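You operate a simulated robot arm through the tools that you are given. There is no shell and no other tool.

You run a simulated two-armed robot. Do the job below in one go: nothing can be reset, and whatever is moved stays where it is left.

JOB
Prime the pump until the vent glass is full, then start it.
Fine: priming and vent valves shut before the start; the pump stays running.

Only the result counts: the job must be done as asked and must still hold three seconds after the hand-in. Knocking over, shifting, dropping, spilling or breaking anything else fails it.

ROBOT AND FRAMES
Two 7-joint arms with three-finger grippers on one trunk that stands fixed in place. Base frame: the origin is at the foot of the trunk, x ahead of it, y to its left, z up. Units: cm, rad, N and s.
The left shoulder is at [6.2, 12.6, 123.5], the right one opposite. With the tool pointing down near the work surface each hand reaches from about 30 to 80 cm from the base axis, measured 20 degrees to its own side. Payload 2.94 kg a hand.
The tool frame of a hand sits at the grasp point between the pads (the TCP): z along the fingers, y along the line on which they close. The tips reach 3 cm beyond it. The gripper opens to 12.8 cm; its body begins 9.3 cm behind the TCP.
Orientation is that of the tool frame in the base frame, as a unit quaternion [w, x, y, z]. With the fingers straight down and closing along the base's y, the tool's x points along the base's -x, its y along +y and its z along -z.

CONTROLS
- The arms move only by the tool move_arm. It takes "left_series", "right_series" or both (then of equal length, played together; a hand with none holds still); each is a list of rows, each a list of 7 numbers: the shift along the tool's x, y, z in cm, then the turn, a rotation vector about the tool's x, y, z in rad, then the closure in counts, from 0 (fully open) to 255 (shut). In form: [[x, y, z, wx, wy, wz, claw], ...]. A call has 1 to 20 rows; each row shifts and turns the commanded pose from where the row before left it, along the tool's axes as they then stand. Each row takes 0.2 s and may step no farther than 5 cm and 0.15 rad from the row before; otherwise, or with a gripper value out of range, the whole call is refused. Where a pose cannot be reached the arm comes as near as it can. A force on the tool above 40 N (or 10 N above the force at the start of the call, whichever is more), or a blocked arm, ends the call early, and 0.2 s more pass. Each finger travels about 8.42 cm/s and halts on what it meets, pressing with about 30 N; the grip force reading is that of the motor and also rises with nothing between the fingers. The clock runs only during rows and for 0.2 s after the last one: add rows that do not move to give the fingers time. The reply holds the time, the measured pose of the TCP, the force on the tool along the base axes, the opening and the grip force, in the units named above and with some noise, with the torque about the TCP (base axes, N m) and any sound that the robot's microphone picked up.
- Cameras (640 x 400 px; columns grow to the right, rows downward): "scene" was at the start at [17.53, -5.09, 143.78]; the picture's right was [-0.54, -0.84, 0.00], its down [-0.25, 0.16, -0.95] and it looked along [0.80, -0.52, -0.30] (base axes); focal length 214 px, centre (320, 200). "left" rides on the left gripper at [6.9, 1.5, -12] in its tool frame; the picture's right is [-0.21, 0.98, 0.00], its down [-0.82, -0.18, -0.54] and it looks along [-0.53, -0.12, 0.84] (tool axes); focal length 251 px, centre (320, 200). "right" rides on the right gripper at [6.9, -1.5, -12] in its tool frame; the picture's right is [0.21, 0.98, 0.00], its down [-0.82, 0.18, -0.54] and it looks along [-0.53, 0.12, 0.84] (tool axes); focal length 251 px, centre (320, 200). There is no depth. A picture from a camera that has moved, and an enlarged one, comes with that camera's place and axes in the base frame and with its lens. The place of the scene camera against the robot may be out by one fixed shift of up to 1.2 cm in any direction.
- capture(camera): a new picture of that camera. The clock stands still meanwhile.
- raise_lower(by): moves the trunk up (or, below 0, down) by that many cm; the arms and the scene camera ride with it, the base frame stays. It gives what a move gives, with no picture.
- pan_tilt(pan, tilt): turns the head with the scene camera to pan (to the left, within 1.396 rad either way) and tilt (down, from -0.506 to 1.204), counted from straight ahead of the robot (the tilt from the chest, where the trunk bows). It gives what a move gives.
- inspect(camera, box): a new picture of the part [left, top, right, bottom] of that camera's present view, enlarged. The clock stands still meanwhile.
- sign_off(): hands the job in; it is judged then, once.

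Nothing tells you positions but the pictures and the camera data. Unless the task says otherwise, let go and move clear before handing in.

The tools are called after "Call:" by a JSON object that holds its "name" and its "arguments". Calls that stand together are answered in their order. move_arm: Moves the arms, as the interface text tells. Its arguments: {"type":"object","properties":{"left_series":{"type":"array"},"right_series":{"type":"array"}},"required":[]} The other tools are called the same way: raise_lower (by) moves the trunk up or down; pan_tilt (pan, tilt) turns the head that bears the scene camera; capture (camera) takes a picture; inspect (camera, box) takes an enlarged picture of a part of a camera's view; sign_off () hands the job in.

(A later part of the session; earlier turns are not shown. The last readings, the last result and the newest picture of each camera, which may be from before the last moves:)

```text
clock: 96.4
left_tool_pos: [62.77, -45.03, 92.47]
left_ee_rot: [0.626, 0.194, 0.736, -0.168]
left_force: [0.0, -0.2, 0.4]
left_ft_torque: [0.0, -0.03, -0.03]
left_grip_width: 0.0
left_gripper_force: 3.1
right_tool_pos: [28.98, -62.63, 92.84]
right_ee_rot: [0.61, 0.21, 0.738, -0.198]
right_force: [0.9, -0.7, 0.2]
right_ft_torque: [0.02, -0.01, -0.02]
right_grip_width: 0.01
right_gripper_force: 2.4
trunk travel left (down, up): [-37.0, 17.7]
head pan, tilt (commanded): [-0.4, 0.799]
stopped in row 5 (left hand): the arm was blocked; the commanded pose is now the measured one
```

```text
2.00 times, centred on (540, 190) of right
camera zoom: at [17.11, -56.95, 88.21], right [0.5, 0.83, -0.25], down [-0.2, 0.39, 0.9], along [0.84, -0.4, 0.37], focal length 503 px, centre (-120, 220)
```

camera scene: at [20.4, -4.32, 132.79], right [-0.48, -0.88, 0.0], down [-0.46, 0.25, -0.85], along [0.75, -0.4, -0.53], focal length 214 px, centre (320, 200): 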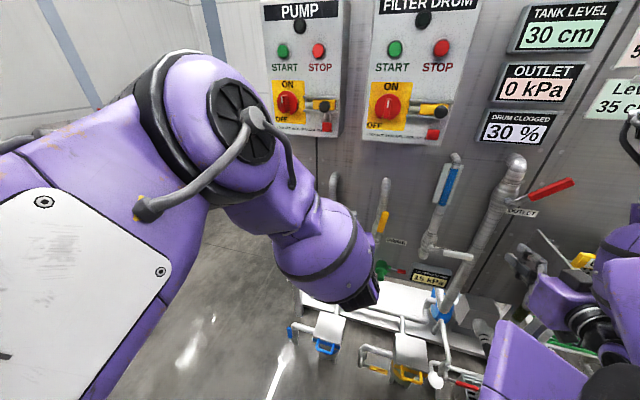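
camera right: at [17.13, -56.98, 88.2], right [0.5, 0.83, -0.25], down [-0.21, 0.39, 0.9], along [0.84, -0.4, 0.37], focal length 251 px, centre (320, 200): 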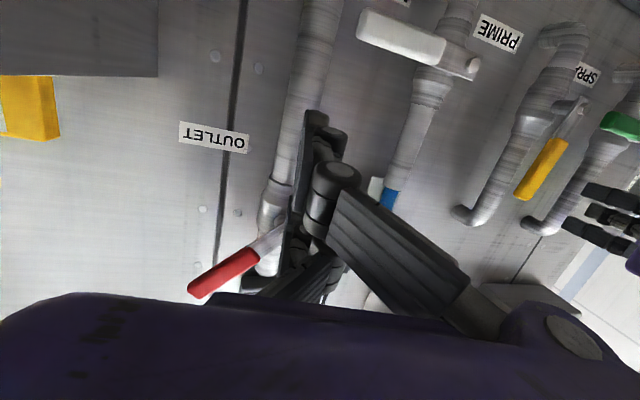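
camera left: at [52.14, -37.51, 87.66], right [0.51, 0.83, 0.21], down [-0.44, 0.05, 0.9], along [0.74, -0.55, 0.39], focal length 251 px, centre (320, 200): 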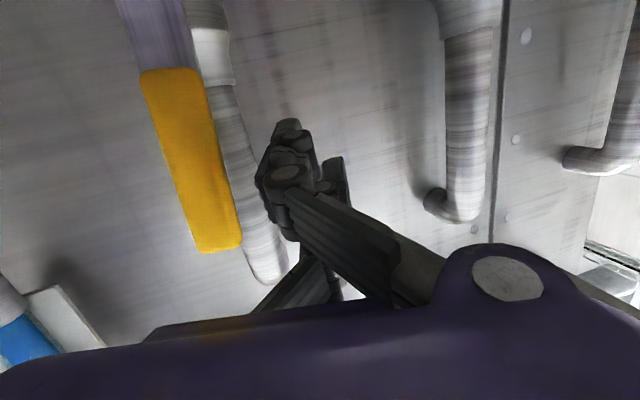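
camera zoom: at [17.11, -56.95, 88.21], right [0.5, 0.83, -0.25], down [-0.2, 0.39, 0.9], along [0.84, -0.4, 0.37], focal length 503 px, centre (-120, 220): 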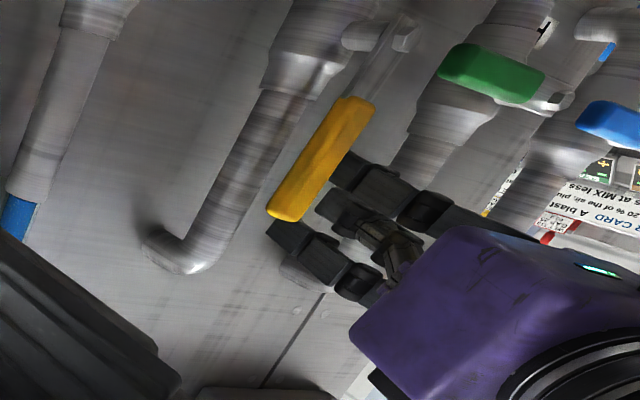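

The arm is being stopped without any tool force, so the left wrist is probably meeting the right arm's elbow. I'll look down to the right to check that.

Call:
{"name": "pan_tilt", "arguments": {"pan": -0.75, "tilt": 0.95}}

Call:
{"name": "capture", "arguments": {"camera": "scene"}}

```text
clock: 97.2
left_tool_pos: [62.58, -45.04, 92.52]
left_ee_rot: [0.627, 0.194, 0.735, -0.168]
left_force: [1.2, -0.2, 0.7]
left_ft_torque: [0.02, 0.0, -0.01]
left_grip_width: 0.0
left_gripper_force: 2.9
right_tool_pos: [28.98, -62.76, 92.79]
right_ee_rot: [0.611, 0.21, 0.738, -0.197]
right_force: [-0.7, 0.2, -0.4]
right_ft_torque: [-0.05, -0.01, 0.03]
right_grip_width: 0.0
right_gripper_force: 3.2
trunk travel left (down, up): [-37.0, 17.7]
head pan, tilt (commanded): [-0.75, 0.949]
```

```text
taken
camera scene: at [17.85, -4.98, 129.55], right [-0.68, -0.73, 0.0], down [-0.59, 0.55, -0.58], along [0.43, -0.4, -0.81], focal length 214 px, centre (320, 200)
```

scene: 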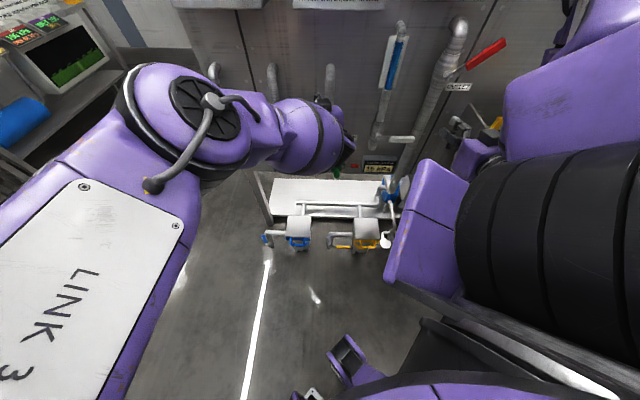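

The arms look clear of each other. I suspect the fingers are pressing the lever while also catching the pipe behind, so I'll back out slightly and push in tiny steps, reading the force each time.

Call:
{"name": "move_arm", "arguments": {"left_series": [[0, 0.5, -1.0, 0, 0, 0, 255], [0, 0, -0.9, 0, 0, 0, 255], [0, 0, 0, 0, 0, 0, 255]]}}

Call:
{"name": "move_arm", "arguments": {"left_series": [[0, -0.9, 0, 0, 0, 0, 255], [0, 0, 0, 0, 0, 0, 255]]}}

Call:
{"name": "move_arm", "arguments": {"left_series": [[0, -0.9, 0, 0, 0, 0, 255], [0, 0, 0, 0, 0, 0, 255]]}}

Call:
{"name": "inspect", "arguments": {"camera": "right", "box": [440, 90, 640, 290]}}

```text
clock: 98.0
left_tool_pos: [60.3, -44.43, 92.58]
left_ee_rot: [0.624, 0.201, 0.735, -0.173]
left_force: [-0.3, -0.1, -0.3]
left_ft_torque: [-0.02, -0.01, 0.0]
left_grip_width: 0.0
left_gripper_force: 3.4
right_tool_pos: [28.91, -62.62, 92.83]
right_ee_rot: [0.61, 0.21, 0.738, -0.197]
right_force: [0.1, 0.9, 0.0]
right_ft_torque: [0.03, 0.0, 0.0]
right_grip_width: 0.0
right_gripper_force: 3.2
trunk travel left (down, up): [-37.0, 17.7]
head pan, tilt (commanded): [-0.75, 0.949]
```

```text
clock: 98.7
left_tool_pos: [60.12, -45.05, 92.6]
left_ee_rot: [0.625, 0.198, 0.735, -0.171]
left_force: [-0.2, -0.7, -0.1]
left_ft_torque: [0.0, -0.01, 0.01]
left_grip_width: 0.0
left_gripper_force: 3.2
right_tool_pos: [28.79, -62.56, 92.86]
right_ee_rot: [0.61, 0.21, 0.738, -0.197]
right_force: [-0.8, -0.2, -0.2]
right_ft_torque: [0.02, -0.02, 0.01]
right_grip_width: 0.02
right_gripper_force: 2.9
trunk travel left (down, up): [-37.0, 17.7]
head pan, tilt (commanded): [-0.75, 0.949]
```

```text
clock: 99.2
left_tool_pos: [60.64, -45.29, 93.01]
left_ee_rot: [0.628, 0.193, 0.735, -0.168]
left_force: [0.0, 0.7, 0.0]
left_ft_torque: [0.02, -0.01, -0.02]
left_grip_width: 0.0
left_gripper_force: 2.9
right_tool_pos: [28.99, -62.68, 92.87]
right_ee_rot: [0.611, 0.209, 0.738, -0.196]
right_force: [-0.4, 0.7, 0.1]
right_ft_torque: [-0.01, -0.02, -0.01]
right_grip_width: 0.01
right_gripper_force: 2.6
trunk travel left (down, up): [-37.0, 17.7]
head pan, tilt (commanded): [-0.75, 0.949]
```

```text
2.00 times, centred on (540, 190) of right
camera zoom: at [17.14, -56.98, 88.2], right [0.5, 0.83, -0.24], down [-0.21, 0.39, 0.9], along [0.84, -0.4, 0.37], focal length 503 px, centre (-120, 220)
```

zoom: 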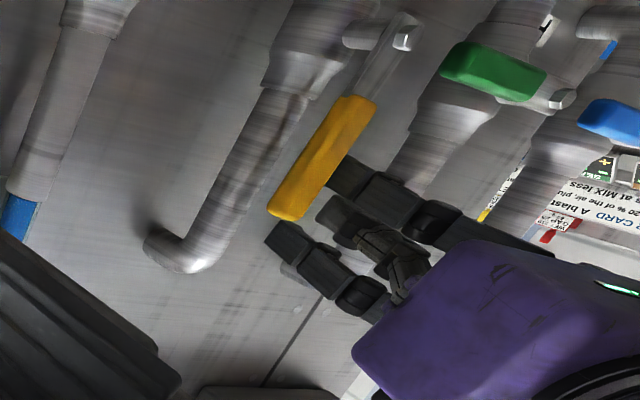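

There is no tool force at all, yet the hand won't move right: so an upstream link is blocked, most likely the left upper arm against the head, which I had also tilted down. I'll raise the head out of the way and try again.

Call:
{"name": "pan_tilt", "arguments": {"pan": -0.8, "tilt": -0.45}}

Call:
{"name": "move_arm", "arguments": {"left_series": [[0.2, 0.3, -0.5, 0, 0, 0, 255], [0, -0.9, 0, 0, 0, 0, 255], [0, 0, 0, 0, 0, 0, 255]]}}

Call:
{"name": "capture", "arguments": {"camera": "scene"}}

```text
clock: 100.8
left_tool_pos: [60.55, -45.31, 92.86]
left_ee_rot: [0.627, 0.193, 0.736, -0.168]
left_force: [0.7, -0.3, -0.7]
left_ft_torque: [-0.03, -0.02, -0.03]
left_grip_width: 0.0
left_gripper_force: 3.1
right_tool_pos: [28.81, -62.73, 92.82]
right_ee_rot: [0.611, 0.209, 0.738, -0.196]
right_force: [0.1, 0.4, -0.3]
right_ft_torque: [0.02, -0.01, 0.02]
right_grip_width: 0.0
right_gripper_force: 2.6
trunk travel left (down, up): [-37.0, 17.7]
head pan, tilt (commanded): [-0.799, -0.45]
```

```text
clock: 101.6
left_tool_pos: [60.06, -45.35, 92.95]
left_ee_rot: [0.628, 0.191, 0.736, -0.167]
left_force: [0.4, 0.3, 0.1]
left_ft_torque: [-0.02, 0.02, 0.0]
left_grip_width: 0.0
left_gripper_force: 2.6
right_tool_pos: [28.9, -62.76, 92.83]
right_ee_rot: [0.61, 0.209, 0.738, -0.196]
right_force: [0.6, 0.3, 0.5]
right_ft_torque: [-0.04, 0.02, -0.01]
right_grip_width: 0.0
right_gripper_force: 2.5
trunk travel left (down, up): [-37.0, 17.7]
head pan, tilt (commanded): [-0.799, -0.45]
```

```text
taken
camera scene: at [17.39, -5.05, 141.58], right [-0.72, -0.7, 0.0], down [0.3, -0.31, -0.9], along [0.63, -0.65, 0.44], focal length 214 px, centre (320, 200)
```

scene: 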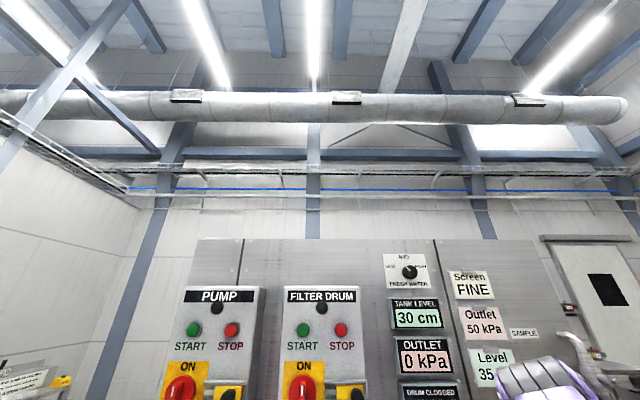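

The head is out of the way now. I'll try pushing right again in small steps.

Call:
{"name": "move_arm", "arguments": {"left_series": [[0, -0.9, 0, 0, 0, 0, 255], [0, 0, 0, 0, 0, 0, 255]]}}

Call:
{"name": "move_arm", "arguments": {"left_series": [[0, -0.9, 0, 0, 0, 0, 255], [0, 0, 0, 0, 0, 0, 255]]}}

Call:
{"name": "capture", "arguments": {"camera": "left"}}

Call:
{"name": "capture", "arguments": {"camera": "right"}}

```text
clock: 102.4
left_tool_pos: [61.43, -45.14, 93.76]
left_ee_rot: [0.632, 0.181, 0.736, -0.162]
left_force: [0.2, 0.6, 0.0]
left_ft_torque: [-0.01, -0.02, -0.01]
left_grip_width: 0.0
left_gripper_force: 2.6
right_tool_pos: [29.0, -62.6, 92.7]
right_ee_rot: [0.61, 0.211, 0.738, -0.198]
right_force: [-0.6, -0.1, 0.5]
right_ft_torque: [0.02, -0.03, -0.04]
right_grip_width: 0.0
right_gripper_force: 2.5
trunk travel left (down, up): [-37.0, 17.7]
head pan, tilt (commanded): [-0.799, -0.45]
stopped in row 2 (left hand): the arm was blocked; the commanded pose is now the measured one
```

```text
clock: 103.0
left_tool_pos: [61.92, -45.29, 94.16]
left_ee_rot: [0.636, 0.174, 0.736, -0.157]
left_force: [-0.1, 1.1, -0.8]
left_ft_torque: [0.0, 0.01, -0.01]
left_grip_width: 0.0
left_gripper_force: 3.2
right_tool_pos: [28.91, -62.68, 92.87]
right_ee_rot: [0.612, 0.21, 0.737, -0.197]
right_force: [-0.2, -1.2, 0.1]
right_ft_torque: [0.02, 0.02, -0.02]
right_grip_width: 0.0
right_gripper_force: 3.1
trunk travel left (down, up): [-37.0, 17.7]
head pan, tilt (commanded): [-0.799, -0.45]
```

```text
taken
camera left: at [50.95, -38.33, 89.15], right [0.48, 0.86, 0.2], down [-0.45, 0.04, 0.89], along [0.76, -0.52, 0.4], focal length 251 px, centre (320, 200)
```

left: 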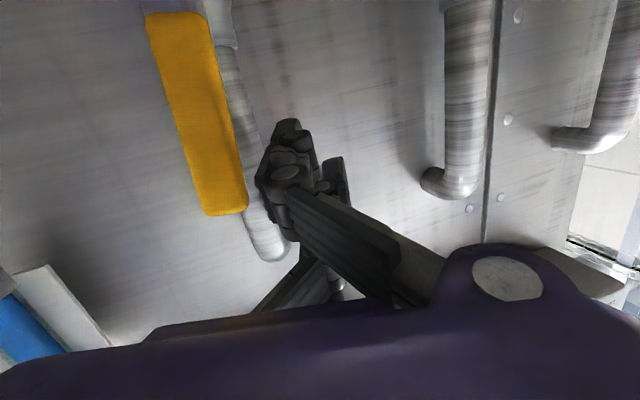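

```text
taken
camera right: at [17.14, -56.98, 88.2], right [0.5, 0.83, -0.24], down [-0.21, 0.39, 0.9], along [0.84, -0.4, 0.37], focal length 251 px, centre (320, 200)
```

right: 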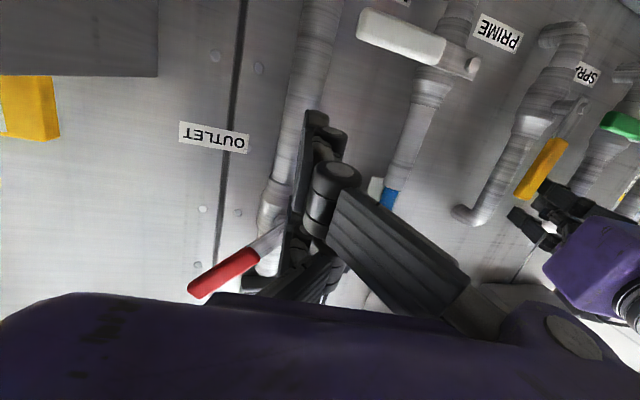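

The hand keeps wanting to yaw left, so the left wrist is at its bending limit when it points straight at the wall this far right. Letting it point to the right, along the forearm, should free it; I'll back off and yaw it 0.6 rad right.

Call:
{"name": "move_arm", "arguments": {"left_series": [[0.3, 0.7, -2.0, 0, 0, 0, 255], [0.3, 0.7, -2.0, 0, 0, 0, 255], [0.3, 0.7, -2.0, 0, 0, 0, 255], [0, 0, 0, 0.1455, 0.0015, 0.0211, 255], [0, 0, 0, 0.1455, 0.0015, 0.0211, 255], [0, 0, 0, 0.1455, 0.0015, 0.0211, 255], [0, 0, 0, 0.1455, 0.0015, 0.0211, 255], [0, 0, 0, 0, 0, 0, 255]]}}

Call:
{"name": "capture", "arguments": {"camera": "left"}}

Call:
{"name": "capture", "arguments": {"camera": "right"}}

```text
clock: 104.3
left_tool_pos: [68.24, -31.41, 96.59]
left_ee_rot: [0.613, 0.133, 0.743, -0.233]
left_force: [-0.9, 0.0, -0.1]
left_ft_torque: [-0.04, 0.01, -0.05]
left_grip_width: 0.0
left_gripper_force: 3.6
left hand out of reach, approached as far as the arm can: row 5, 6
right_tool_pos: [28.94, -62.42, 92.84]
right_ee_rot: [0.61, 0.21, 0.738, -0.199]
right_force: [0.6, 0.2, -0.3]
right_ft_torque: [0.02, 0.02, 0.0]
right_grip_width: 0.0
right_gripper_force: 2.9
trunk travel left (down, up): [-37.0, 17.7]
head pan, tilt (commanded): [-0.799, -0.45]
stopped in row 6 (left hand): the arm was blocked; the commanded pose is now the measured one
```

```text
taken
camera left: at [57.27, -24.86, 91.29], right [0.52, 0.86, 0.03], down [-0.37, 0.19, 0.91], along [0.77, -0.48, 0.42], focal length 251 px, centre (320, 200)
```

left: 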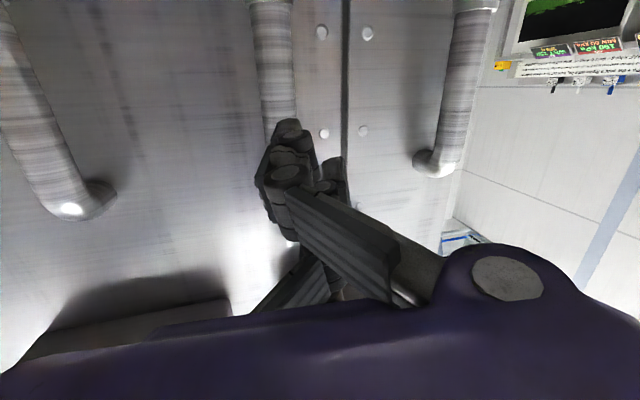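

```text
taken
camera right: at [17.26, -56.84, 88.25], right [0.5, 0.83, -0.25], down [-0.2, 0.39, 0.9], along [0.84, -0.4, 0.37], focal length 251 px, centre (320, 200)
```

right: 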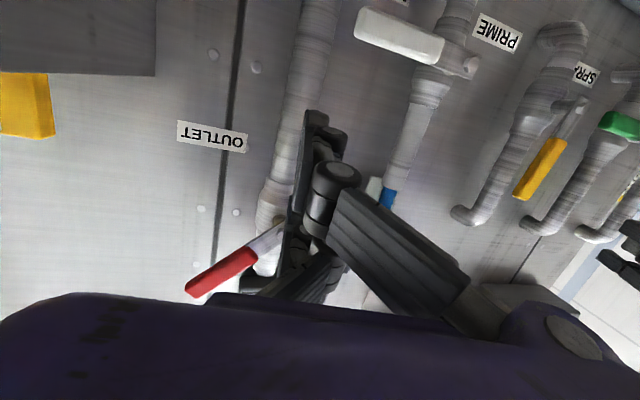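

Pointing right is out of reach too, and the left hand slid 13 cm left (touching nothing). I'll withdraw the left hand from the wall and think the right arm through again.

Call:
{"name": "move_arm", "arguments": {"left_series": [[0, 0, -2.5, 0, 0, 0, 255], [0, 0, -2.5, 0, 0, 0, 255], [0, 0, -2.5, 0, 0, 0, 255], [0, 1.0, -2.5, 0, 0, 0, 255], [0, 1.0, -2.5, 0, 0, 0, 255], [0, 0, 0, 0, 0, 0, 255]]}}

Call:
{"name": "pan_tilt", "arguments": {"pan": -0.574, "tilt": 0.4}}

Call:
{"name": "capture", "arguments": {"camera": "scene"}}

Call:
{"name": "capture", "arguments": {"camera": "left"}}

```text
clock: 105.9
left_tool_pos: [59.22, -21.75, 95.73]
left_ee_rot: [0.598, 0.107, 0.761, -0.228]
left_force: [-0.1, 0.3, 0.3]
left_ft_torque: [-0.01, 0.0, -0.02]
left_grip_width: 0.0
left_gripper_force: 3.2
right_tool_pos: [28.94, -62.66, 92.9]
right_ee_rot: [0.61, 0.21, 0.738, -0.197]
right_force: [0.9, 0.1, -0.3]
right_ft_torque: [-0.02, 0.05, 0.0]
right_grip_width: 0.0
right_gripper_force: 3.2
trunk travel left (down, up): [-37.0, 17.7]
head pan, tilt (commanded): [-0.799, -0.45]
stopped in row 6 (left hand): the arm was blocked; the commanded pose is now the measured one
```

```text
clock: 107.0
left_tool_pos: [59.09, -21.87, 95.53]
left_ee_rot: [0.597, 0.108, 0.762, -0.228]
left_force: [-0.2, 0.9, 0.7]
left_ft_torque: [-0.04, 0.01, 0.02]
left_grip_width: 0.0
left_gripper_force: 2.8
right_tool_pos: [28.83, -62.78, 92.75]
right_ee_rot: [0.61, 0.21, 0.738, -0.198]
right_force: [-0.4, -0.2, 0.0]
right_ft_torque: [0.03, 0.0, 0.01]
right_grip_width: 0.02
right_gripper_force: 2.5
trunk travel left (down, up): [-37.0, 17.7]
head pan, tilt (commanded): [-0.574, 0.4]
```

```text
taken
camera scene: at [19.98, -5.43, 136.96], right [-0.59, -0.81, 0.0], down [-0.08, 0.06, -0.99], along [0.81, -0.58, -0.1], focal length 214 px, centre (320, 200)
```

scene: 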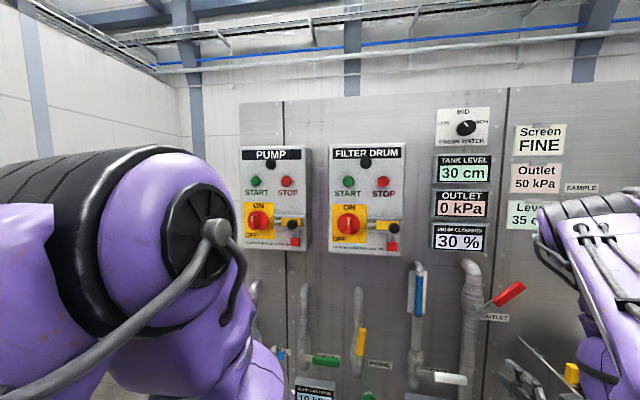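

```text
taken
camera left: at [47.49, -15.68, 90.84], right [0.48, 0.88, -0.01], down [-0.33, 0.19, 0.93], along [0.81, -0.44, 0.38], focal length 251 px, centre (320, 200)
```

left: 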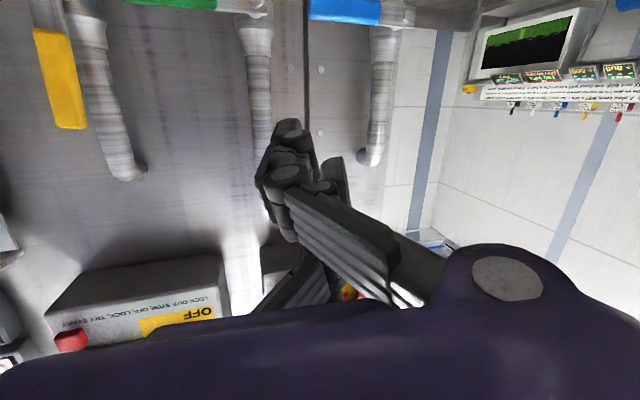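

The head could not tilt down: the left elbow really is up against it. I'll take the left hand back out to the left where it was comfortable, and use it only as a camera.

Call:
{"name": "move_arm", "arguments": {"left_series": [[-1.4, 2.79, -1.78, 0, 0, 0, 255], [-1.4, 2.79, -1.78, 0, 0, 0, 255], [-1.4, 2.79, -1.78, 0, 0, 0, 255], [-1.4, 2.79, -1.78, 0, 0, 0, 255], [-1.4, 2.79, -1.78, 0, 0, 0, 255], [-1.4, 2.79, -1.78, 0, 0, 0, 255], [-1.4, 2.79, -1.78, 0, 0, 0, 255], [-1.4, 2.79, -1.78, 0, 0, 0, 255], [0, 0, 0, 0, 0, 0, 255]]}}

Call:
{"name": "capture", "arguments": {"camera": "scene"}}

Call:
{"name": "capture", "arguments": {"camera": "left"}}

```text
clock: 108.0
left_tool_pos: [52.28, -12.61, 93.17]
left_ee_rot: [0.55, 0.08, 0.803, -0.213]
left_force: [-0.5, 0.2, -0.1]
left_ft_torque: [0.01, -0.01, 0.0]
left_grip_width: 0.0
left_gripper_force: 3.0
left hand out of reach, approached as far as the arm can: row 1, 2, 3, 4
right_tool_pos: [28.96, -62.75, 92.79]
right_ee_rot: [0.61, 0.211, 0.738, -0.198]
right_force: [-0.3, -0.6, -0.4]
right_ft_torque: [-0.01, -0.03, 0.0]
right_grip_width: 0.0
right_gripper_force: 3.0
trunk travel left (down, up): [-37.0, 17.7]
head pan, tilt (commanded): [-0.574, 0.4]
stopped in row 4 (left hand): the arm was blocked; the commanded pose is now the measured one
```

```text
taken
camera scene: at [20.21, -4.83, 137.63], right [-0.53, -0.85, 0.0], down [-0.03, 0.02, -1.0], along [0.85, -0.53, -0.03], focal length 214 px, centre (320, 200)
```

scene: 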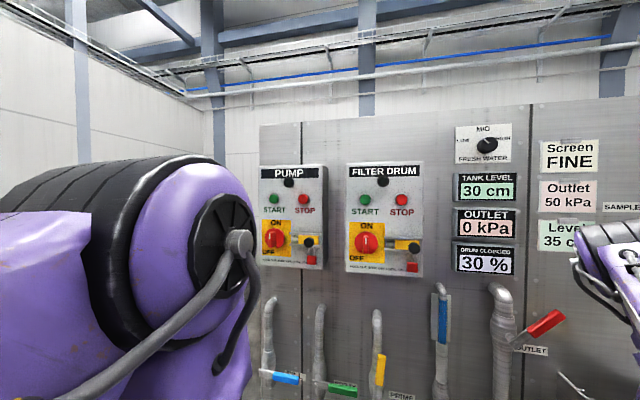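

```text
taken
camera left: at [39.88, -6.99, 90.12], right [0.43, 0.9, -0.05], down [-0.21, 0.16, 0.96], along [0.88, -0.41, 0.26], focal length 251 px, centre (320, 200)
```

left: 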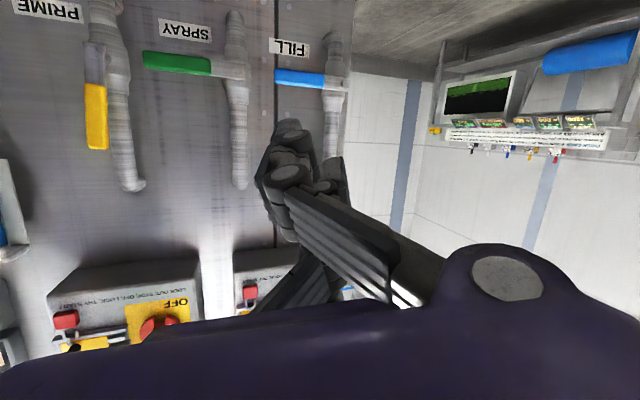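

The left elbow is pressing against the head while I try to retract. I'll tilt the head up and pan it right to free it, then continue retracting.

Call:
{"name": "pan_tilt", "arguments": {"pan": -0.9, "tilt": -0.45}}

Call:
{"name": "move_arm", "arguments": {"left_series": [[0, 2.5, -1.0, 0, 0, 0, 255], [0, 2.5, -1.0, 0, 0, 0, 255], [0, 2.5, -1.0, 0, 0, 0, 255], [0, 2.5, 0, 0, 0, 0, 255], [0, 2.5, 0, 0, 0, 0, 255], [0, 0, 0, 0, 0, 0, 255]]}}

Call:
{"name": "capture", "arguments": {"camera": "left"}}

Call:
{"name": "capture", "arguments": {"camera": "scene"}}

```text
clock: 109.2
left_tool_pos: [52.37, -12.6, 93.47]
left_ee_rot: [0.553, 0.08, 0.802, -0.213]
left_force: [0.1, -0.2, 0.9]
left_ft_torque: [0.0, -0.03, 0.01]
left_grip_width: 0.01
left_gripper_force: 2.9
right_tool_pos: [28.94, -62.66, 92.72]
right_ee_rot: [0.61, 0.21, 0.738, -0.197]
right_force: [0.5, 0.3, -1.3]
right_ft_torque: [0.03, 0.02, -0.01]
right_grip_width: 0.0
right_gripper_force: 2.6
trunk travel left (down, up): [-37.0, 17.7]
head pan, tilt (commanded): [-0.901, -0.45]
```

```text
clock: 110.6
left_tool_pos: [47.41, -8.15, 93.19]
left_ee_rot: [0.554, 0.08, 0.802, -0.211]
left_force: [0.1, 0.1, 0.3]
left_ft_torque: [0.02, -0.01, -0.02]
left_grip_width: 0.01
left_gripper_force: 3.4
left hand out of reach, approached as far as the arm can: row 1, 2, 3, 4, 5
right_tool_pos: [28.9, -62.63, 92.84]
right_ee_rot: [0.61, 0.21, 0.738, -0.197]
right_force: [0.2, 0.4, -0.9]
right_ft_torque: [0.01, 0.04, 0.01]
right_grip_width: 0.0
right_gripper_force: 3.2
trunk travel left (down, up): [-37.0, 17.7]
head pan, tilt (commanded): [-0.901, -0.45]
```

```text
taken
camera left: at [35.04, -2.6, 89.93], right [0.43, 0.9, -0.05], down [-0.22, 0.15, 0.96], along [0.87, -0.41, 0.26], focal length 251 px, centre (320, 200)
```

left: 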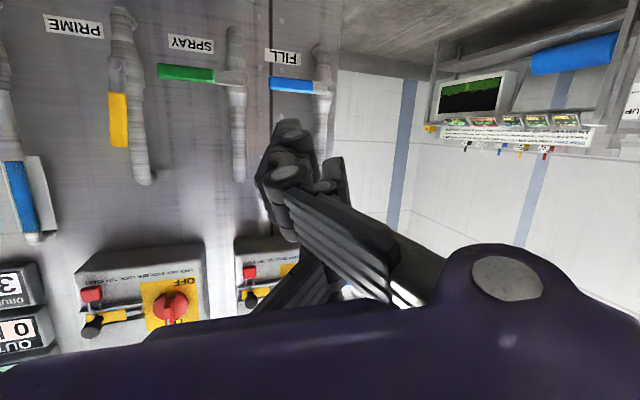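

```text
taken
camera scene: at [16.88, -5.53, 141.58], right [-0.78, -0.62, 0.0], down [0.27, -0.34, -0.9], along [0.56, -0.71, 0.44], focal length 214 px, centre (320, 200)
```

scene: 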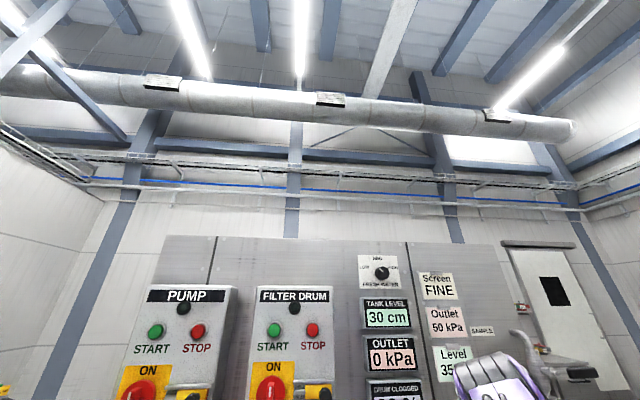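

The left camera now gives a good frontal view of PRIME, the glass and VENT from here, so I'll leave it as the observer. For the right arm, I'll pitch the hand further down, which should relax its wrist, and then move left toward PRIME.

Call:
{"name": "move_arm", "arguments": {"right_series": [[0, 0, 0, 0, 0.143, 0, 255], [0, 0, 0, 0, 0.143, 0, 255], [0, 0, 0, 0, 0.143, 0, 255], [-0.56, 2.5, 0.37, 0, 0, 0, 255], [-0.56, 2.5, 0.37, 0, 0, 0, 255], [-0.56, 2.5, 0.37, 0, 0, 0, 255], [-0.56, 2.5, 0.37, 0, 0, 0, 255], [0, 0, 0, 0, 0, 0, 255]]}}

Call:
{"name": "capture", "arguments": {"camera": "right"}}

Call:
{"name": "capture", "arguments": {"camera": "left"}}

```text
clock: 112.4
left_tool_pos: [47.41, -8.17, 92.98]
left_ee_rot: [0.554, 0.079, 0.802, -0.21]
left_force: [-0.2, 0.3, 0.7]
left_ft_torque: [0.01, 0.03, -0.02]
left_grip_width: 0.01
left_gripper_force: 3.3
right_tool_pos: [36.38, -55.69, 93.32]
right_ee_rot: [0.439, 0.248, 0.851, -0.149]
right_force: [-0.2, -0.7, 0.2]
right_ft_torque: [0.0, -0.01, 0.0]
right_grip_width: 0.01
right_gripper_force: 2.1
trunk travel left (down, up): [-37.0, 17.7]
head pan, tilt (commanded): [-0.901, -0.45]
```

```text
taken
camera right: at [24.1, -49.37, 94.64], right [0.43, 0.88, -0.21], down [0.14, 0.17, 0.98], along [0.89, -0.45, -0.05], focal length 251 px, centre (320, 200)
```

right: 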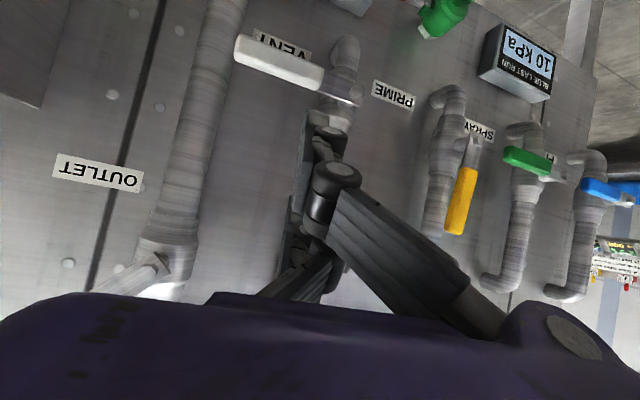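

```text
taken
camera left: at [35.02, -2.64, 89.95], right [0.43, 0.9, -0.05], down [-0.22, 0.15, 0.96], along [0.87, -0.41, 0.26], focal length 251 px, centre (320, 200)
```

left: 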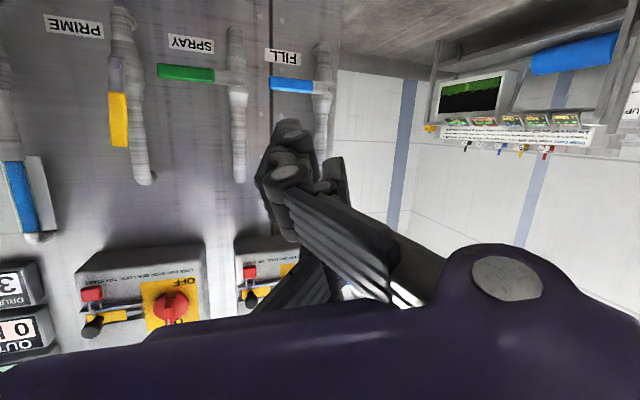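

Pitching down freed the right arm completely. I'll continue left, passing in front of the PRIME lever to its left side.

Call:
{"name": "move_arm", "arguments": {"right_series": [[-0.85, 3.0, 1.23, 0, 0, 0, 255], [-0.85, 3.0, 1.23, 0, 0, 0, 255], [-0.85, 3.0, 1.23, 0, 0, 0, 255], [-0.85, 3.0, 1.23, 0, 0, 0, 255], [0, 0, 0, 0, 0, 0, 255]]}}

Call:
{"name": "capture", "arguments": {"camera": "right"}}

Call:
{"name": "capture", "arguments": {"camera": "left"}}

```text
clock: 113.6
left_tool_pos: [47.42, -8.04, 92.98]
left_ee_rot: [0.554, 0.079, 0.802, -0.21]
left_force: [-0.2, -0.3, -0.4]
left_ft_torque: [-0.01, -0.01, 0.01]
left_grip_width: 0.0
left_gripper_force: 2.9
right_tool_pos: [47.99, -48.95, 93.05]
right_ee_rot: [0.439, 0.247, 0.851, -0.147]
right_force: [-0.4, -0.3, 0.1]
right_ft_torque: [0.02, 0.0, 0.0]
right_grip_width: 0.0
right_gripper_force: 3.1
trunk travel left (down, up): [-37.0, 17.7]
head pan, tilt (commanded): [-0.901, -0.45]
```

```text
taken
camera right: at [35.73, -42.66, 94.32], right [0.43, 0.88, -0.21], down [0.14, 0.16, 0.98], along [0.89, -0.45, -0.05], focal length 251 px, centre (320, 200)
```

right: 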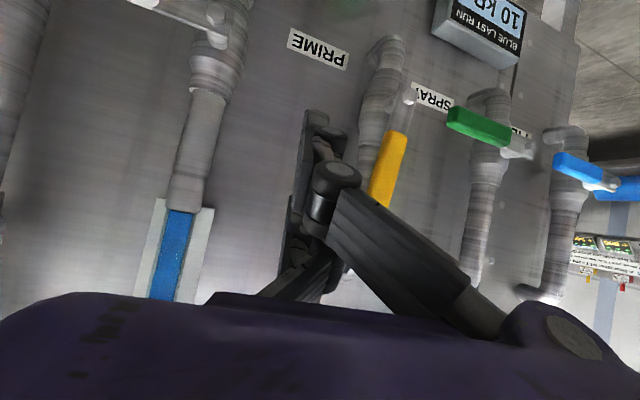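

```text
taken
camera left: at [34.93, -2.62, 90.0], right [0.43, 0.9, -0.05], down [-0.22, 0.15, 0.96], along [0.87, -0.41, 0.26], focal length 251 px, centre (320, 200)
```

left: 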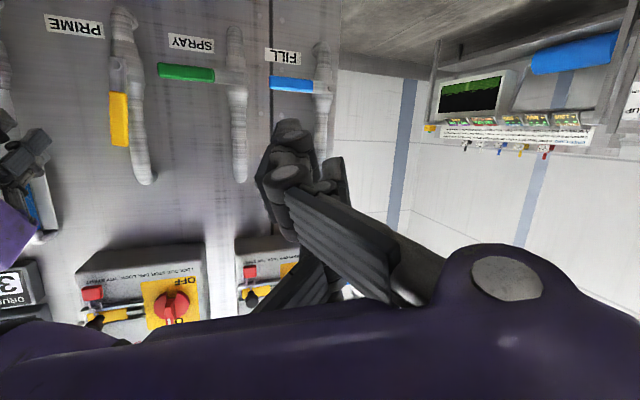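

Tracking is perfect now. I'll move 11 cm further left, still in front of the lever.

Call:
{"name": "move_arm", "arguments": {"right_series": [[-0.14, 2.75, 0.2, 0, 0, 0, 255], [-0.14, 2.75, 0.2, 0, 0, 0, 255], [-0.14, 2.75, 0.2, 0, 0, 0, 255], [-0.14, 2.75, 0.2, 0, 0, 0, 255], [0, 0, 0, 0, 0, 0, 255]]}}

Call:
{"name": "capture", "arguments": {"camera": "right"}}

Call:
{"name": "capture", "arguments": {"camera": "left"}}

```text
clock: 114.8
left_tool_pos: [47.39, -8.32, 93.06]
left_ee_rot: [0.553, 0.078, 0.802, -0.21]
left_force: [0.6, 0.5, -0.5]
left_ft_torque: [0.01, 0.01, 0.0]
left_grip_width: 0.0
left_gripper_force: 2.6
right_tool_pos: [48.24, -48.86, 92.99]
right_ee_rot: [0.438, 0.248, 0.851, -0.148]
right_force: [-0.2, 0.1, 0.4]
right_ft_torque: [0.02, 0.0, -0.01]
right_grip_width: 0.0
right_gripper_force: 3.2
right hand out of reach, approached as far as the arm can: row 1, 2, 3, 4
trunk travel left (down, up): [-37.0, 17.7]
head pan, tilt (commanded): [-0.901, -0.45]
```

```text
taken
camera right: at [35.86, -42.63, 94.27], right [0.43, 0.88, -0.21], down [0.14, 0.16, 0.98], along [0.89, -0.45, -0.05], focal length 251 px, centre (320, 200)
```

right: 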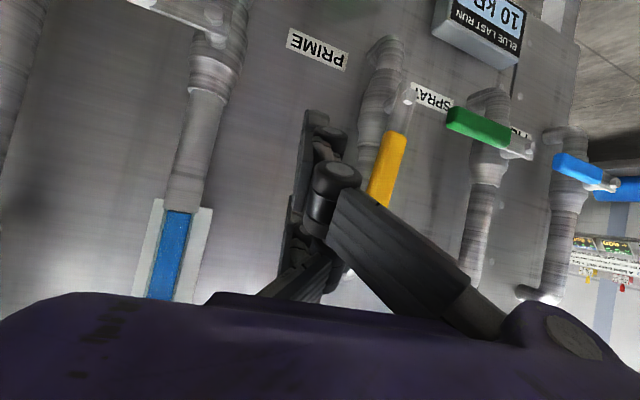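

```text
taken
camera left: at [35.06, -2.6, 89.93], right [0.43, 0.9, -0.05], down [-0.22, 0.15, 0.96], along [0.88, -0.41, 0.26], focal length 251 px, centre (320, 200)
```

left: 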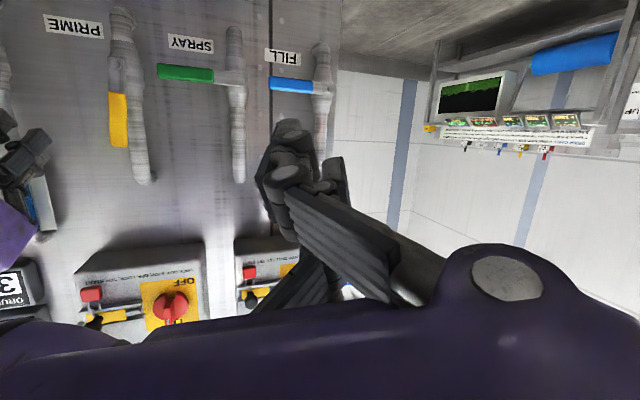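

The hand stopped at r≈14.7 because the wrist again got too near the shoulder. Raising the trunk 10 cm and then lowering the hand should give the needed room.

Call:
{"name": "raise_lower", "arguments": {"by": 10}}

Call:
{"name": "move_arm", "arguments": {"right_series": [[2.2, 0, 1.5, 0, 0, 0, 255], [2.2, 0, 1.5, 0, 0, 0, 255], [2.2, 0, 1.5, 0, 0, 0, 255], [2.2, 0, 1.5, 0, 0, 0, 255], [0, 0, 0, 0, 0, 0, 255]]}}

Call:
{"name": "capture", "arguments": {"camera": "right"}}

Call:
{"name": "capture", "arguments": {"camera": "left"}}

```text
clock: 116.1
left_tool_pos: [47.64, -7.29, 108.51]
left_ee_rot: [0.599, 0.094, 0.771, -0.194]
left_force: [-0.3, -0.3, -0.2]
left_ft_torque: [-0.02, -0.03, -0.01]
left_grip_width: 0.0
left_gripper_force: 3.3
right_tool_pos: [47.98, -49.8, 105.53]
right_ee_rot: [0.458, 0.261, 0.838, -0.142]
right_force: [-0.6, 0.0, -0.4]
right_ft_torque: [-0.01, -0.05, 0.0]
right_grip_width: 0.0
right_gripper_force: 2.9
trunk travel left (down, up): [-47.0, 7.7]
head pan, tilt (commanded): [-0.901, -0.45]
```

```text
clock: 117.3
left_tool_pos: [48.03, -8.36, 109.52]
left_ee_rot: [0.609, 0.095, 0.76, -0.205]
left_force: [-0.4, 0.7, 0.9]
left_ft_torque: [-0.03, -0.05, -0.01]
left_grip_width: 0.0
left_gripper_force: 3.6
right_tool_pos: [47.28, -53.95, 100.01]
right_ee_rot: [0.453, 0.249, 0.845, -0.136]
right_force: [0.4, 0.3, -1.0]
right_ft_torque: [0.02, -0.03, 0.01]
right_grip_width: 0.0
right_gripper_force: 2.9
right hand out of reach, approached as far as the arm can: row 1, 2, 3, 4
trunk travel left (down, up): [-47.0, 7.7]
head pan, tilt (commanded): [-0.901, -0.45]
```

```text
taken
camera right: at [34.92, -47.87, 100.91], right [0.43, 0.88, -0.18], down [0.1, 0.15, 0.98], along [0.9, -0.44, -0.02], focal length 251 px, centre (320, 200)
```

right: 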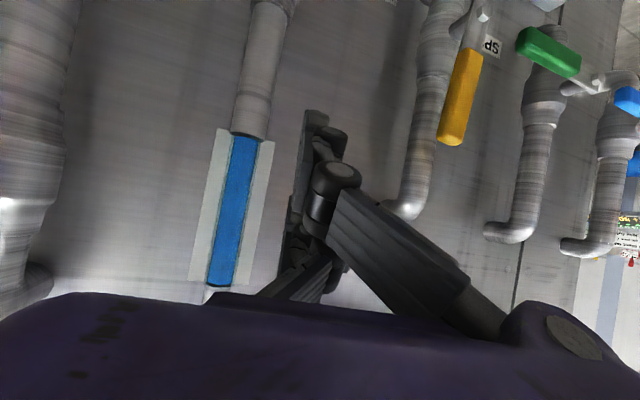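

```text
taken
camera left: at [36.25, -2.81, 104.7], right [0.43, 0.9, 0.01], down [-0.35, 0.15, 0.92], along [0.83, -0.41, 0.39], focal length 251 px, centre (320, 200)
```

left: 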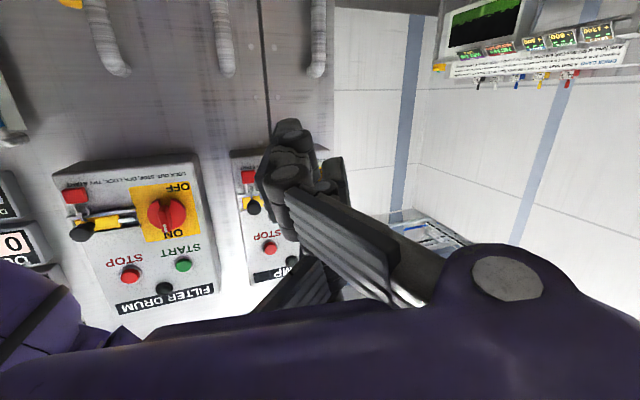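

Both arms seem to be crowding the head now, so before going on I'll look at where the elbows actually are.

Call:
{"name": "pan_tilt", "arguments": {"pan": -0.7, "tilt": 0.5}}

Call:
{"name": "capture", "arguments": {"camera": "scene"}}

```text
clock: 118.6
left_tool_pos: [48.09, -8.35, 109.26]
left_ee_rot: [0.608, 0.093, 0.762, -0.204]
left_force: [0.2, 0.4, -0.6]
left_ft_torque: [-0.01, -0.02, -0.05]
left_grip_width: 0.0
left_gripper_force: 2.6
right_tool_pos: [47.4, -53.95, 100.07]
right_ee_rot: [0.454, 0.249, 0.845, -0.136]
right_force: [-0.4, -0.5, 0.1]
right_ft_torque: [-0.01, -0.02, -0.02]
right_grip_width: 0.0
right_gripper_force: 2.8
trunk travel left (down, up): [-47.0, 7.7]
head pan, tilt (commanded): [-0.7, 0.499]
```

```text
taken
camera scene: at [14.64, -5.58, 150.81], right [-0.67, -0.74, 0.0], down [0.16, -0.14, -0.98], along [0.72, -0.66, 0.21], focal length 214 px, centre (320, 200)
```

scene: 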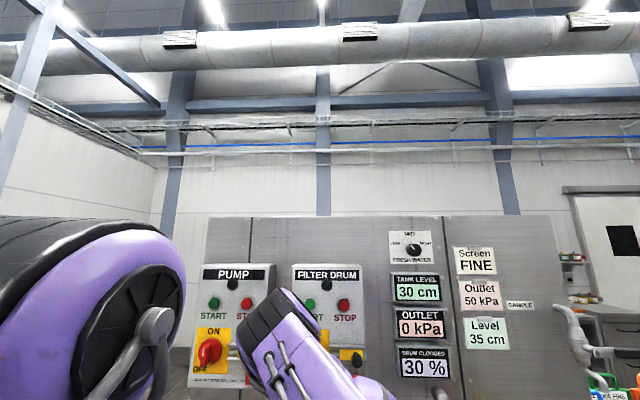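

The head is being held up by the left elbow, and the right elbow sits right beside it, so the left arm is crowding everything. I'll raise the head, then move the left hand well out to the left.

Call:
{"name": "pan_tilt", "arguments": {"pan": -0.9, "tilt": -0.45}}

Call:
{"name": "move_arm", "arguments": {"left_series": [[-1.08, 3.61, -1.26, 0, 0, 0, 255], [-1.08, 3.61, -1.26, 0, 0, 0, 255], [-1.08, 3.61, -1.26, 0, 0, 0, 255], [-1.08, 3.61, -1.26, 0, 0, 0, 255], [-1.08, 3.61, -1.26, 0, 0, 0, 255], [-1.08, 3.61, -1.26, 0, 0, 0, 255], [-1.08, 3.61, -1.26, 0, 0, 0, 255], [0, 0, 0, 0, 0, 0, 255]]}}

Call:
{"name": "capture", "arguments": {"camera": "left"}}

```text
clock: 119.8
left_tool_pos: [48.12, -8.26, 109.59]
left_ee_rot: [0.609, 0.094, 0.76, -0.204]
left_force: [0.2, -0.3, 0.2]
left_ft_torque: [0.0, 0.0, 0.02]
left_grip_width: 0.0
left_gripper_force: 3.0
right_tool_pos: [47.26, -54.1, 99.95]
right_ee_rot: [0.454, 0.249, 0.845, -0.136]
right_force: [0.2, 0.0, 0.0]
right_ft_torque: [0.02, 0.01, -0.03]
right_grip_width: 0.0
right_gripper_force: 2.9
trunk travel left (down, up): [-47.0, 7.7]
head pan, tilt (commanded): [-0.901, -0.45]
```

```text
clock: 121.6
left_tool_pos: [46.69, -6.83, 110.3]
left_ee_rot: [0.609, 0.093, 0.761, -0.203]
left_force: [-0.4, -0.4, -0.4]
left_ft_torque: [0.0, -0.04, -0.04]
left_grip_width: 0.0
left_gripper_force: 3.0
left hand out of reach, approached as far as the arm can: row 1, 2, 3, 4, 5, 6, 7
right_tool_pos: [47.28, -54.17, 100.01]
right_ee_rot: [0.454, 0.249, 0.845, -0.136]
right_force: [-0.4, -1.0, 0.2]
right_ft_torque: [-0.01, -0.03, 0.02]
right_grip_width: 0.0
right_gripper_force: 3.3
trunk travel left (down, up): [-47.0, 7.7]
head pan, tilt (commanded): [-0.901, -0.45]
```

```text
taken
camera left: at [34.84, -1.32, 105.49], right [0.43, 0.9, 0.02], down [-0.35, 0.15, 0.92], along [0.83, -0.4, 0.39], focal length 251 px, centre (320, 200)
```

left: 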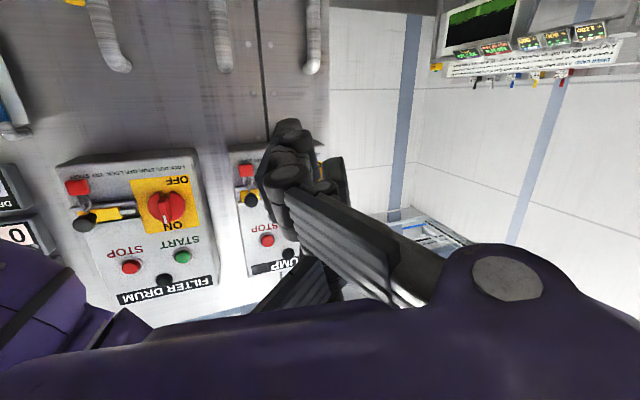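

The left arm is too folded to move straight out. I'll extend it forward first (it has 25 cm of free space ahead), then out to the left.

Call:
{"name": "move_arm", "arguments": {"left_series": [[0, 0, 3.0, 0, 0, 0, 255], [0, 0, 3.0, 0, 0, 0, 255], [0, 0.5, 3.0, 0, 0, 0, 255], [0, 2.0, 2.0, 0, 0, 0, 255], [0, 3.0, 0, 0, 0, 0, 255], [0, 3.0, 0, 0, 0, 0, 255], [0, 3.0, 0, 0, 0, 0, 255], [0, 3.0, 0, 0, 0, 0, 255], [0, 0, 0, 0, 0, 0, 255]]}}

Call:
{"name": "capture", "arguments": {"camera": "left"}}

Call:
{"name": "capture", "arguments": {"camera": "scene"}}

```text
clock: 123.6
left_tool_pos: [52.06, -11.5, 107.73]
left_ee_rot: [0.61, 0.09, 0.761, -0.2]
left_force: [0.5, -0.1, 0.2]
left_ft_torque: [0.01, 0.05, 0.06]
left_grip_width: 0.03
left_gripper_force: 3.3
left hand out of reach, approached as far as the arm can: row 1, 2, 3, 4, 5, 6, 7, 8
right_tool_pos: [47.34, -54.06, 100.04]
right_ee_rot: [0.453, 0.249, 0.845, -0.136]
right_force: [-0.8, 0.0, -0.6]
right_ft_torque: [0.02, -0.03, 0.0]
right_grip_width: 0.0
right_gripper_force: 3.1
trunk travel left (down, up): [-47.0, 7.7]
head pan, tilt (commanded): [-0.901, -0.45]
```

```text
taken
camera left: at [40.16, -6.07, 102.81], right [0.42, 0.91, 0.02], down [-0.36, 0.15, 0.92], along [0.83, -0.4, 0.38], focal length 251 px, centre (320, 200)
```

left: 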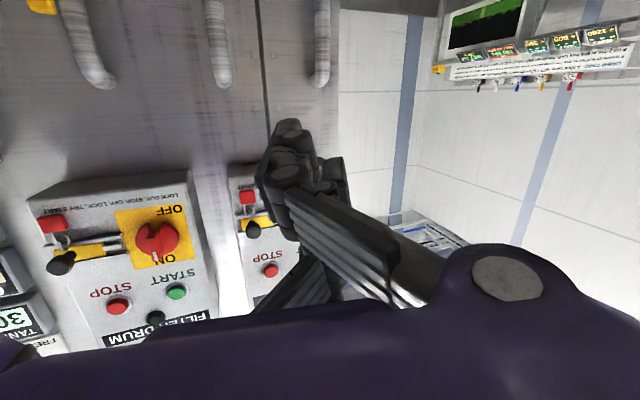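

```text
taken
camera scene: at [12.9, -5.52, 152.62], right [-0.78, -0.62, 0.0], down [0.27, -0.34, -0.9], along [0.56, -0.71, 0.44], focal length 214 px, centre (320, 200)
```

scene: 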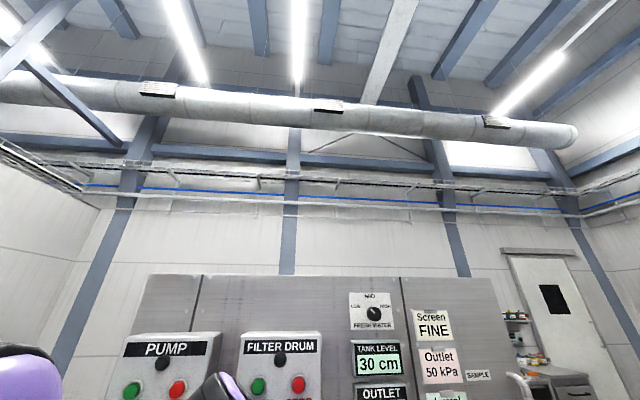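

The left hand is wedged by its present roll. I'll turn it back to the relaxed attitude it had when it travelled freely, raising it at the same time in the open space in front.

Call:
{"name": "move_arm", "arguments": {"left_series": [[-2.0, -0.4, -0.4, 0.0627, 0.0823, 0.1023, 255], [-2.0, -0.4, -0.4, 0.0627, 0.0823, 0.1023, 255], [-2.0, -0.4, -0.4, 0.0627, 0.0823, 0.1023, 255], [-2.0, -0.4, -0.6, 0.0627, 0.0823, 0.1023, 255], [-1.8, 0, -0.8, 0.0627, 0.0823, 0.1023, 255], [-1.6, 0, -1.0, 0.0627, 0.0823, 0.1023, 255], [0, 0, 0, 0, 0, 0, 255]]}}

Call:
{"name": "capture", "arguments": {"camera": "left"}}

```text
clock: 124.2
left_tool_pos: [50.5, -10.58, 104.36]
left_ee_rot: [0.531, 0.077, 0.822, -0.19]
left_force: [-0.3, -0.5, -0.1]
left_ft_torque: [-0.01, 0.0, -0.05]
left_grip_width: 0.03
left_gripper_force: 2.9
left hand out of reach, approached as far as the arm can: row 1, 2
right_tool_pos: [47.52, -53.93, 99.95]
right_ee_rot: [0.453, 0.249, 0.845, -0.137]
right_force: [0.4, -0.1, 0.5]
right_ft_torque: [0.0, -0.02, -0.02]
right_grip_width: 0.0
right_gripper_force: 3.3
trunk travel left (down, up): [-47.0, 7.7]
head pan, tilt (commanded): [-0.901, -0.45]
stopped in row 2 (left hand): the arm was blocked; the commanded pose is now the measured one
```

```text
taken
camera left: at [37.76, -5.28, 102.14], right [0.41, 0.91, -0.03], down [-0.17, 0.11, 0.98], along [0.9, -0.4, 0.2], focal length 251 px, centre (320, 200)
```

left: 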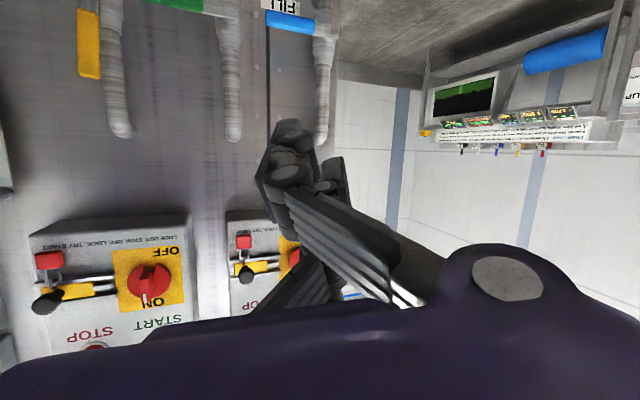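

The left arm is simply folded to its limit because its hand is too close to the chest. I'll extend the left hand straight ahead (free space up to the wall fittings 25 cm on).

Call:
{"name": "move_arm", "arguments": {"left_series": [[-1.0, 0, 3.0, 0, 0, 0, 255], [-1.0, 0, 3.0, 0, 0, 0, 255], [-1.0, 0, 3.0, 0, 0, 0, 255], [-1.0, 0, 3.0, 0, 0, 0, 255], [0, 0, 0, 0, 0, 0, 255]]}}

Call:
{"name": "capture", "arguments": {"camera": "left"}}

Call:
{"name": "capture", "arguments": {"camera": "right"}}

```text
clock: 125.3
left_tool_pos: [60.45, -17.34, 103.76]
left_ee_rot: [0.534, 0.079, 0.821, -0.185]
left_force: [-0.2, -0.4, 0.3]
left_ft_torque: [0.02, 0.02, -0.02]
left_grip_width: 0.0
left_gripper_force: 2.9
left hand out of reach, approached as far as the arm can: row 1, 2, 3, 4
right_tool_pos: [47.38, -54.15, 100.09]
right_ee_rot: [0.454, 0.249, 0.845, -0.136]
right_force: [0.4, 0.1, -0.8]
right_ft_torque: [-0.02, 0.01, 0.04]
right_grip_width: 0.01
right_gripper_force: 3.0
trunk travel left (down, up): [-47.0, 7.7]
head pan, tilt (commanded): [-0.901, -0.45]
```

```text
taken
camera left: at [47.89, -12.09, 101.62], right [0.41, 0.91, -0.02], down [-0.17, 0.1, 0.98], along [0.9, -0.4, 0.2], focal length 251 px, centre (320, 200)
```

left: 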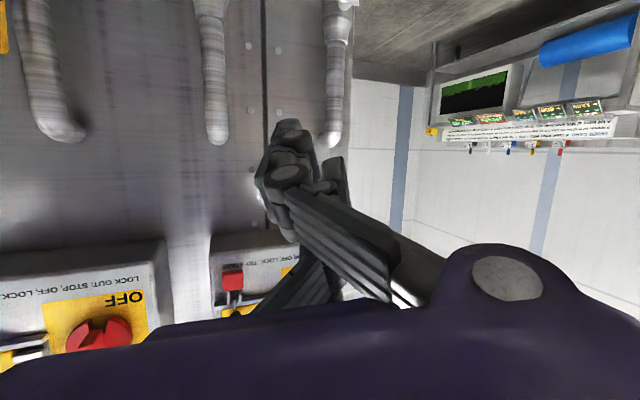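

```text
taken
camera right: at [34.86, -47.88, 100.93], right [0.43, 0.88, -0.18], down [0.1, 0.15, 0.98], along [0.9, -0.44, -0.02], focal length 251 px, centre (320, 200)
```

right: 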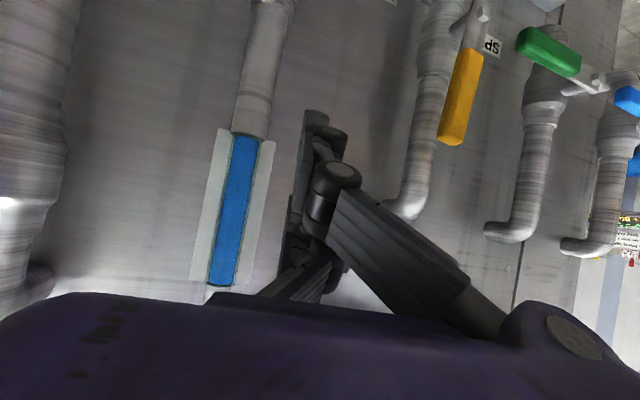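

The left hand followed this time. I'll now turn it back to facing ahead-and-down, as when it was comfortable, and carry it left.

Call:
{"name": "move_arm", "arguments": {"left_series": [[-0.2, 2.5, -0.8, -0.082, 0.1136, -0.0094, 255], [-0.2, 2.5, -0.8, -0.082, 0.1136, -0.0094, 255], [-0.2, 2.6, -0.8, -0.082, 0.1136, -0.0094, 255], [-0.2, 2.7, -0.6, -0.082, 0.1136, -0.0094, 255], [-0.2, 2.8, -0.4, -0.082, 0.1136, -0.0094, 255], [0, 3.0, 0, 0, 0, 0, 255], [0, 3.0, 0, 0, 0, 0, 255], [0, 3.0, 0, 0, 0, 0, 255], [0, 0, 0, 0, 0, 0, 255]]}}

Call:
{"name": "capture", "arguments": {"camera": "left"}}

```text
clock: 127.3
left_tool_pos: [61.19, 5.19, 104.67]
left_ee_rot: [0.283, 0.004, 0.959, -0.002]
left_force: [-0.1, -0.2, -1.0]
left_ft_torque: [0.0, 0.04, 0.0]
left_grip_width: 0.0
left_gripper_force: 2.6
right_tool_pos: [47.34, -54.18, 100.05]
right_ee_rot: [0.453, 0.25, 0.845, -0.135]
right_force: [0.0, 1.1, -0.8]
right_ft_torque: [0.02, -0.02, 0.04]
right_grip_width: 0.01
right_gripper_force: 3.5
trunk travel left (down, up): [-47.0, 7.7]
head pan, tilt (commanded): [-0.901, -0.45]
```

```text
taken
camera left: at [48.74, 6.63, 111.0], right [0.19, 0.98, 0.12], down [0.39, -0.18, 0.9], along [0.9, -0.12, -0.42], focal length 251 px, centre (320, 200)
```

left: 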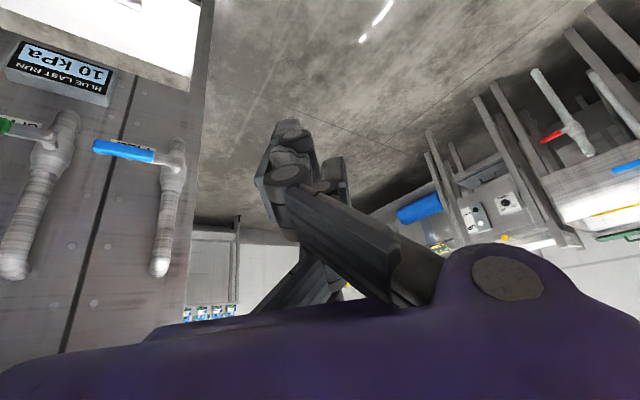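

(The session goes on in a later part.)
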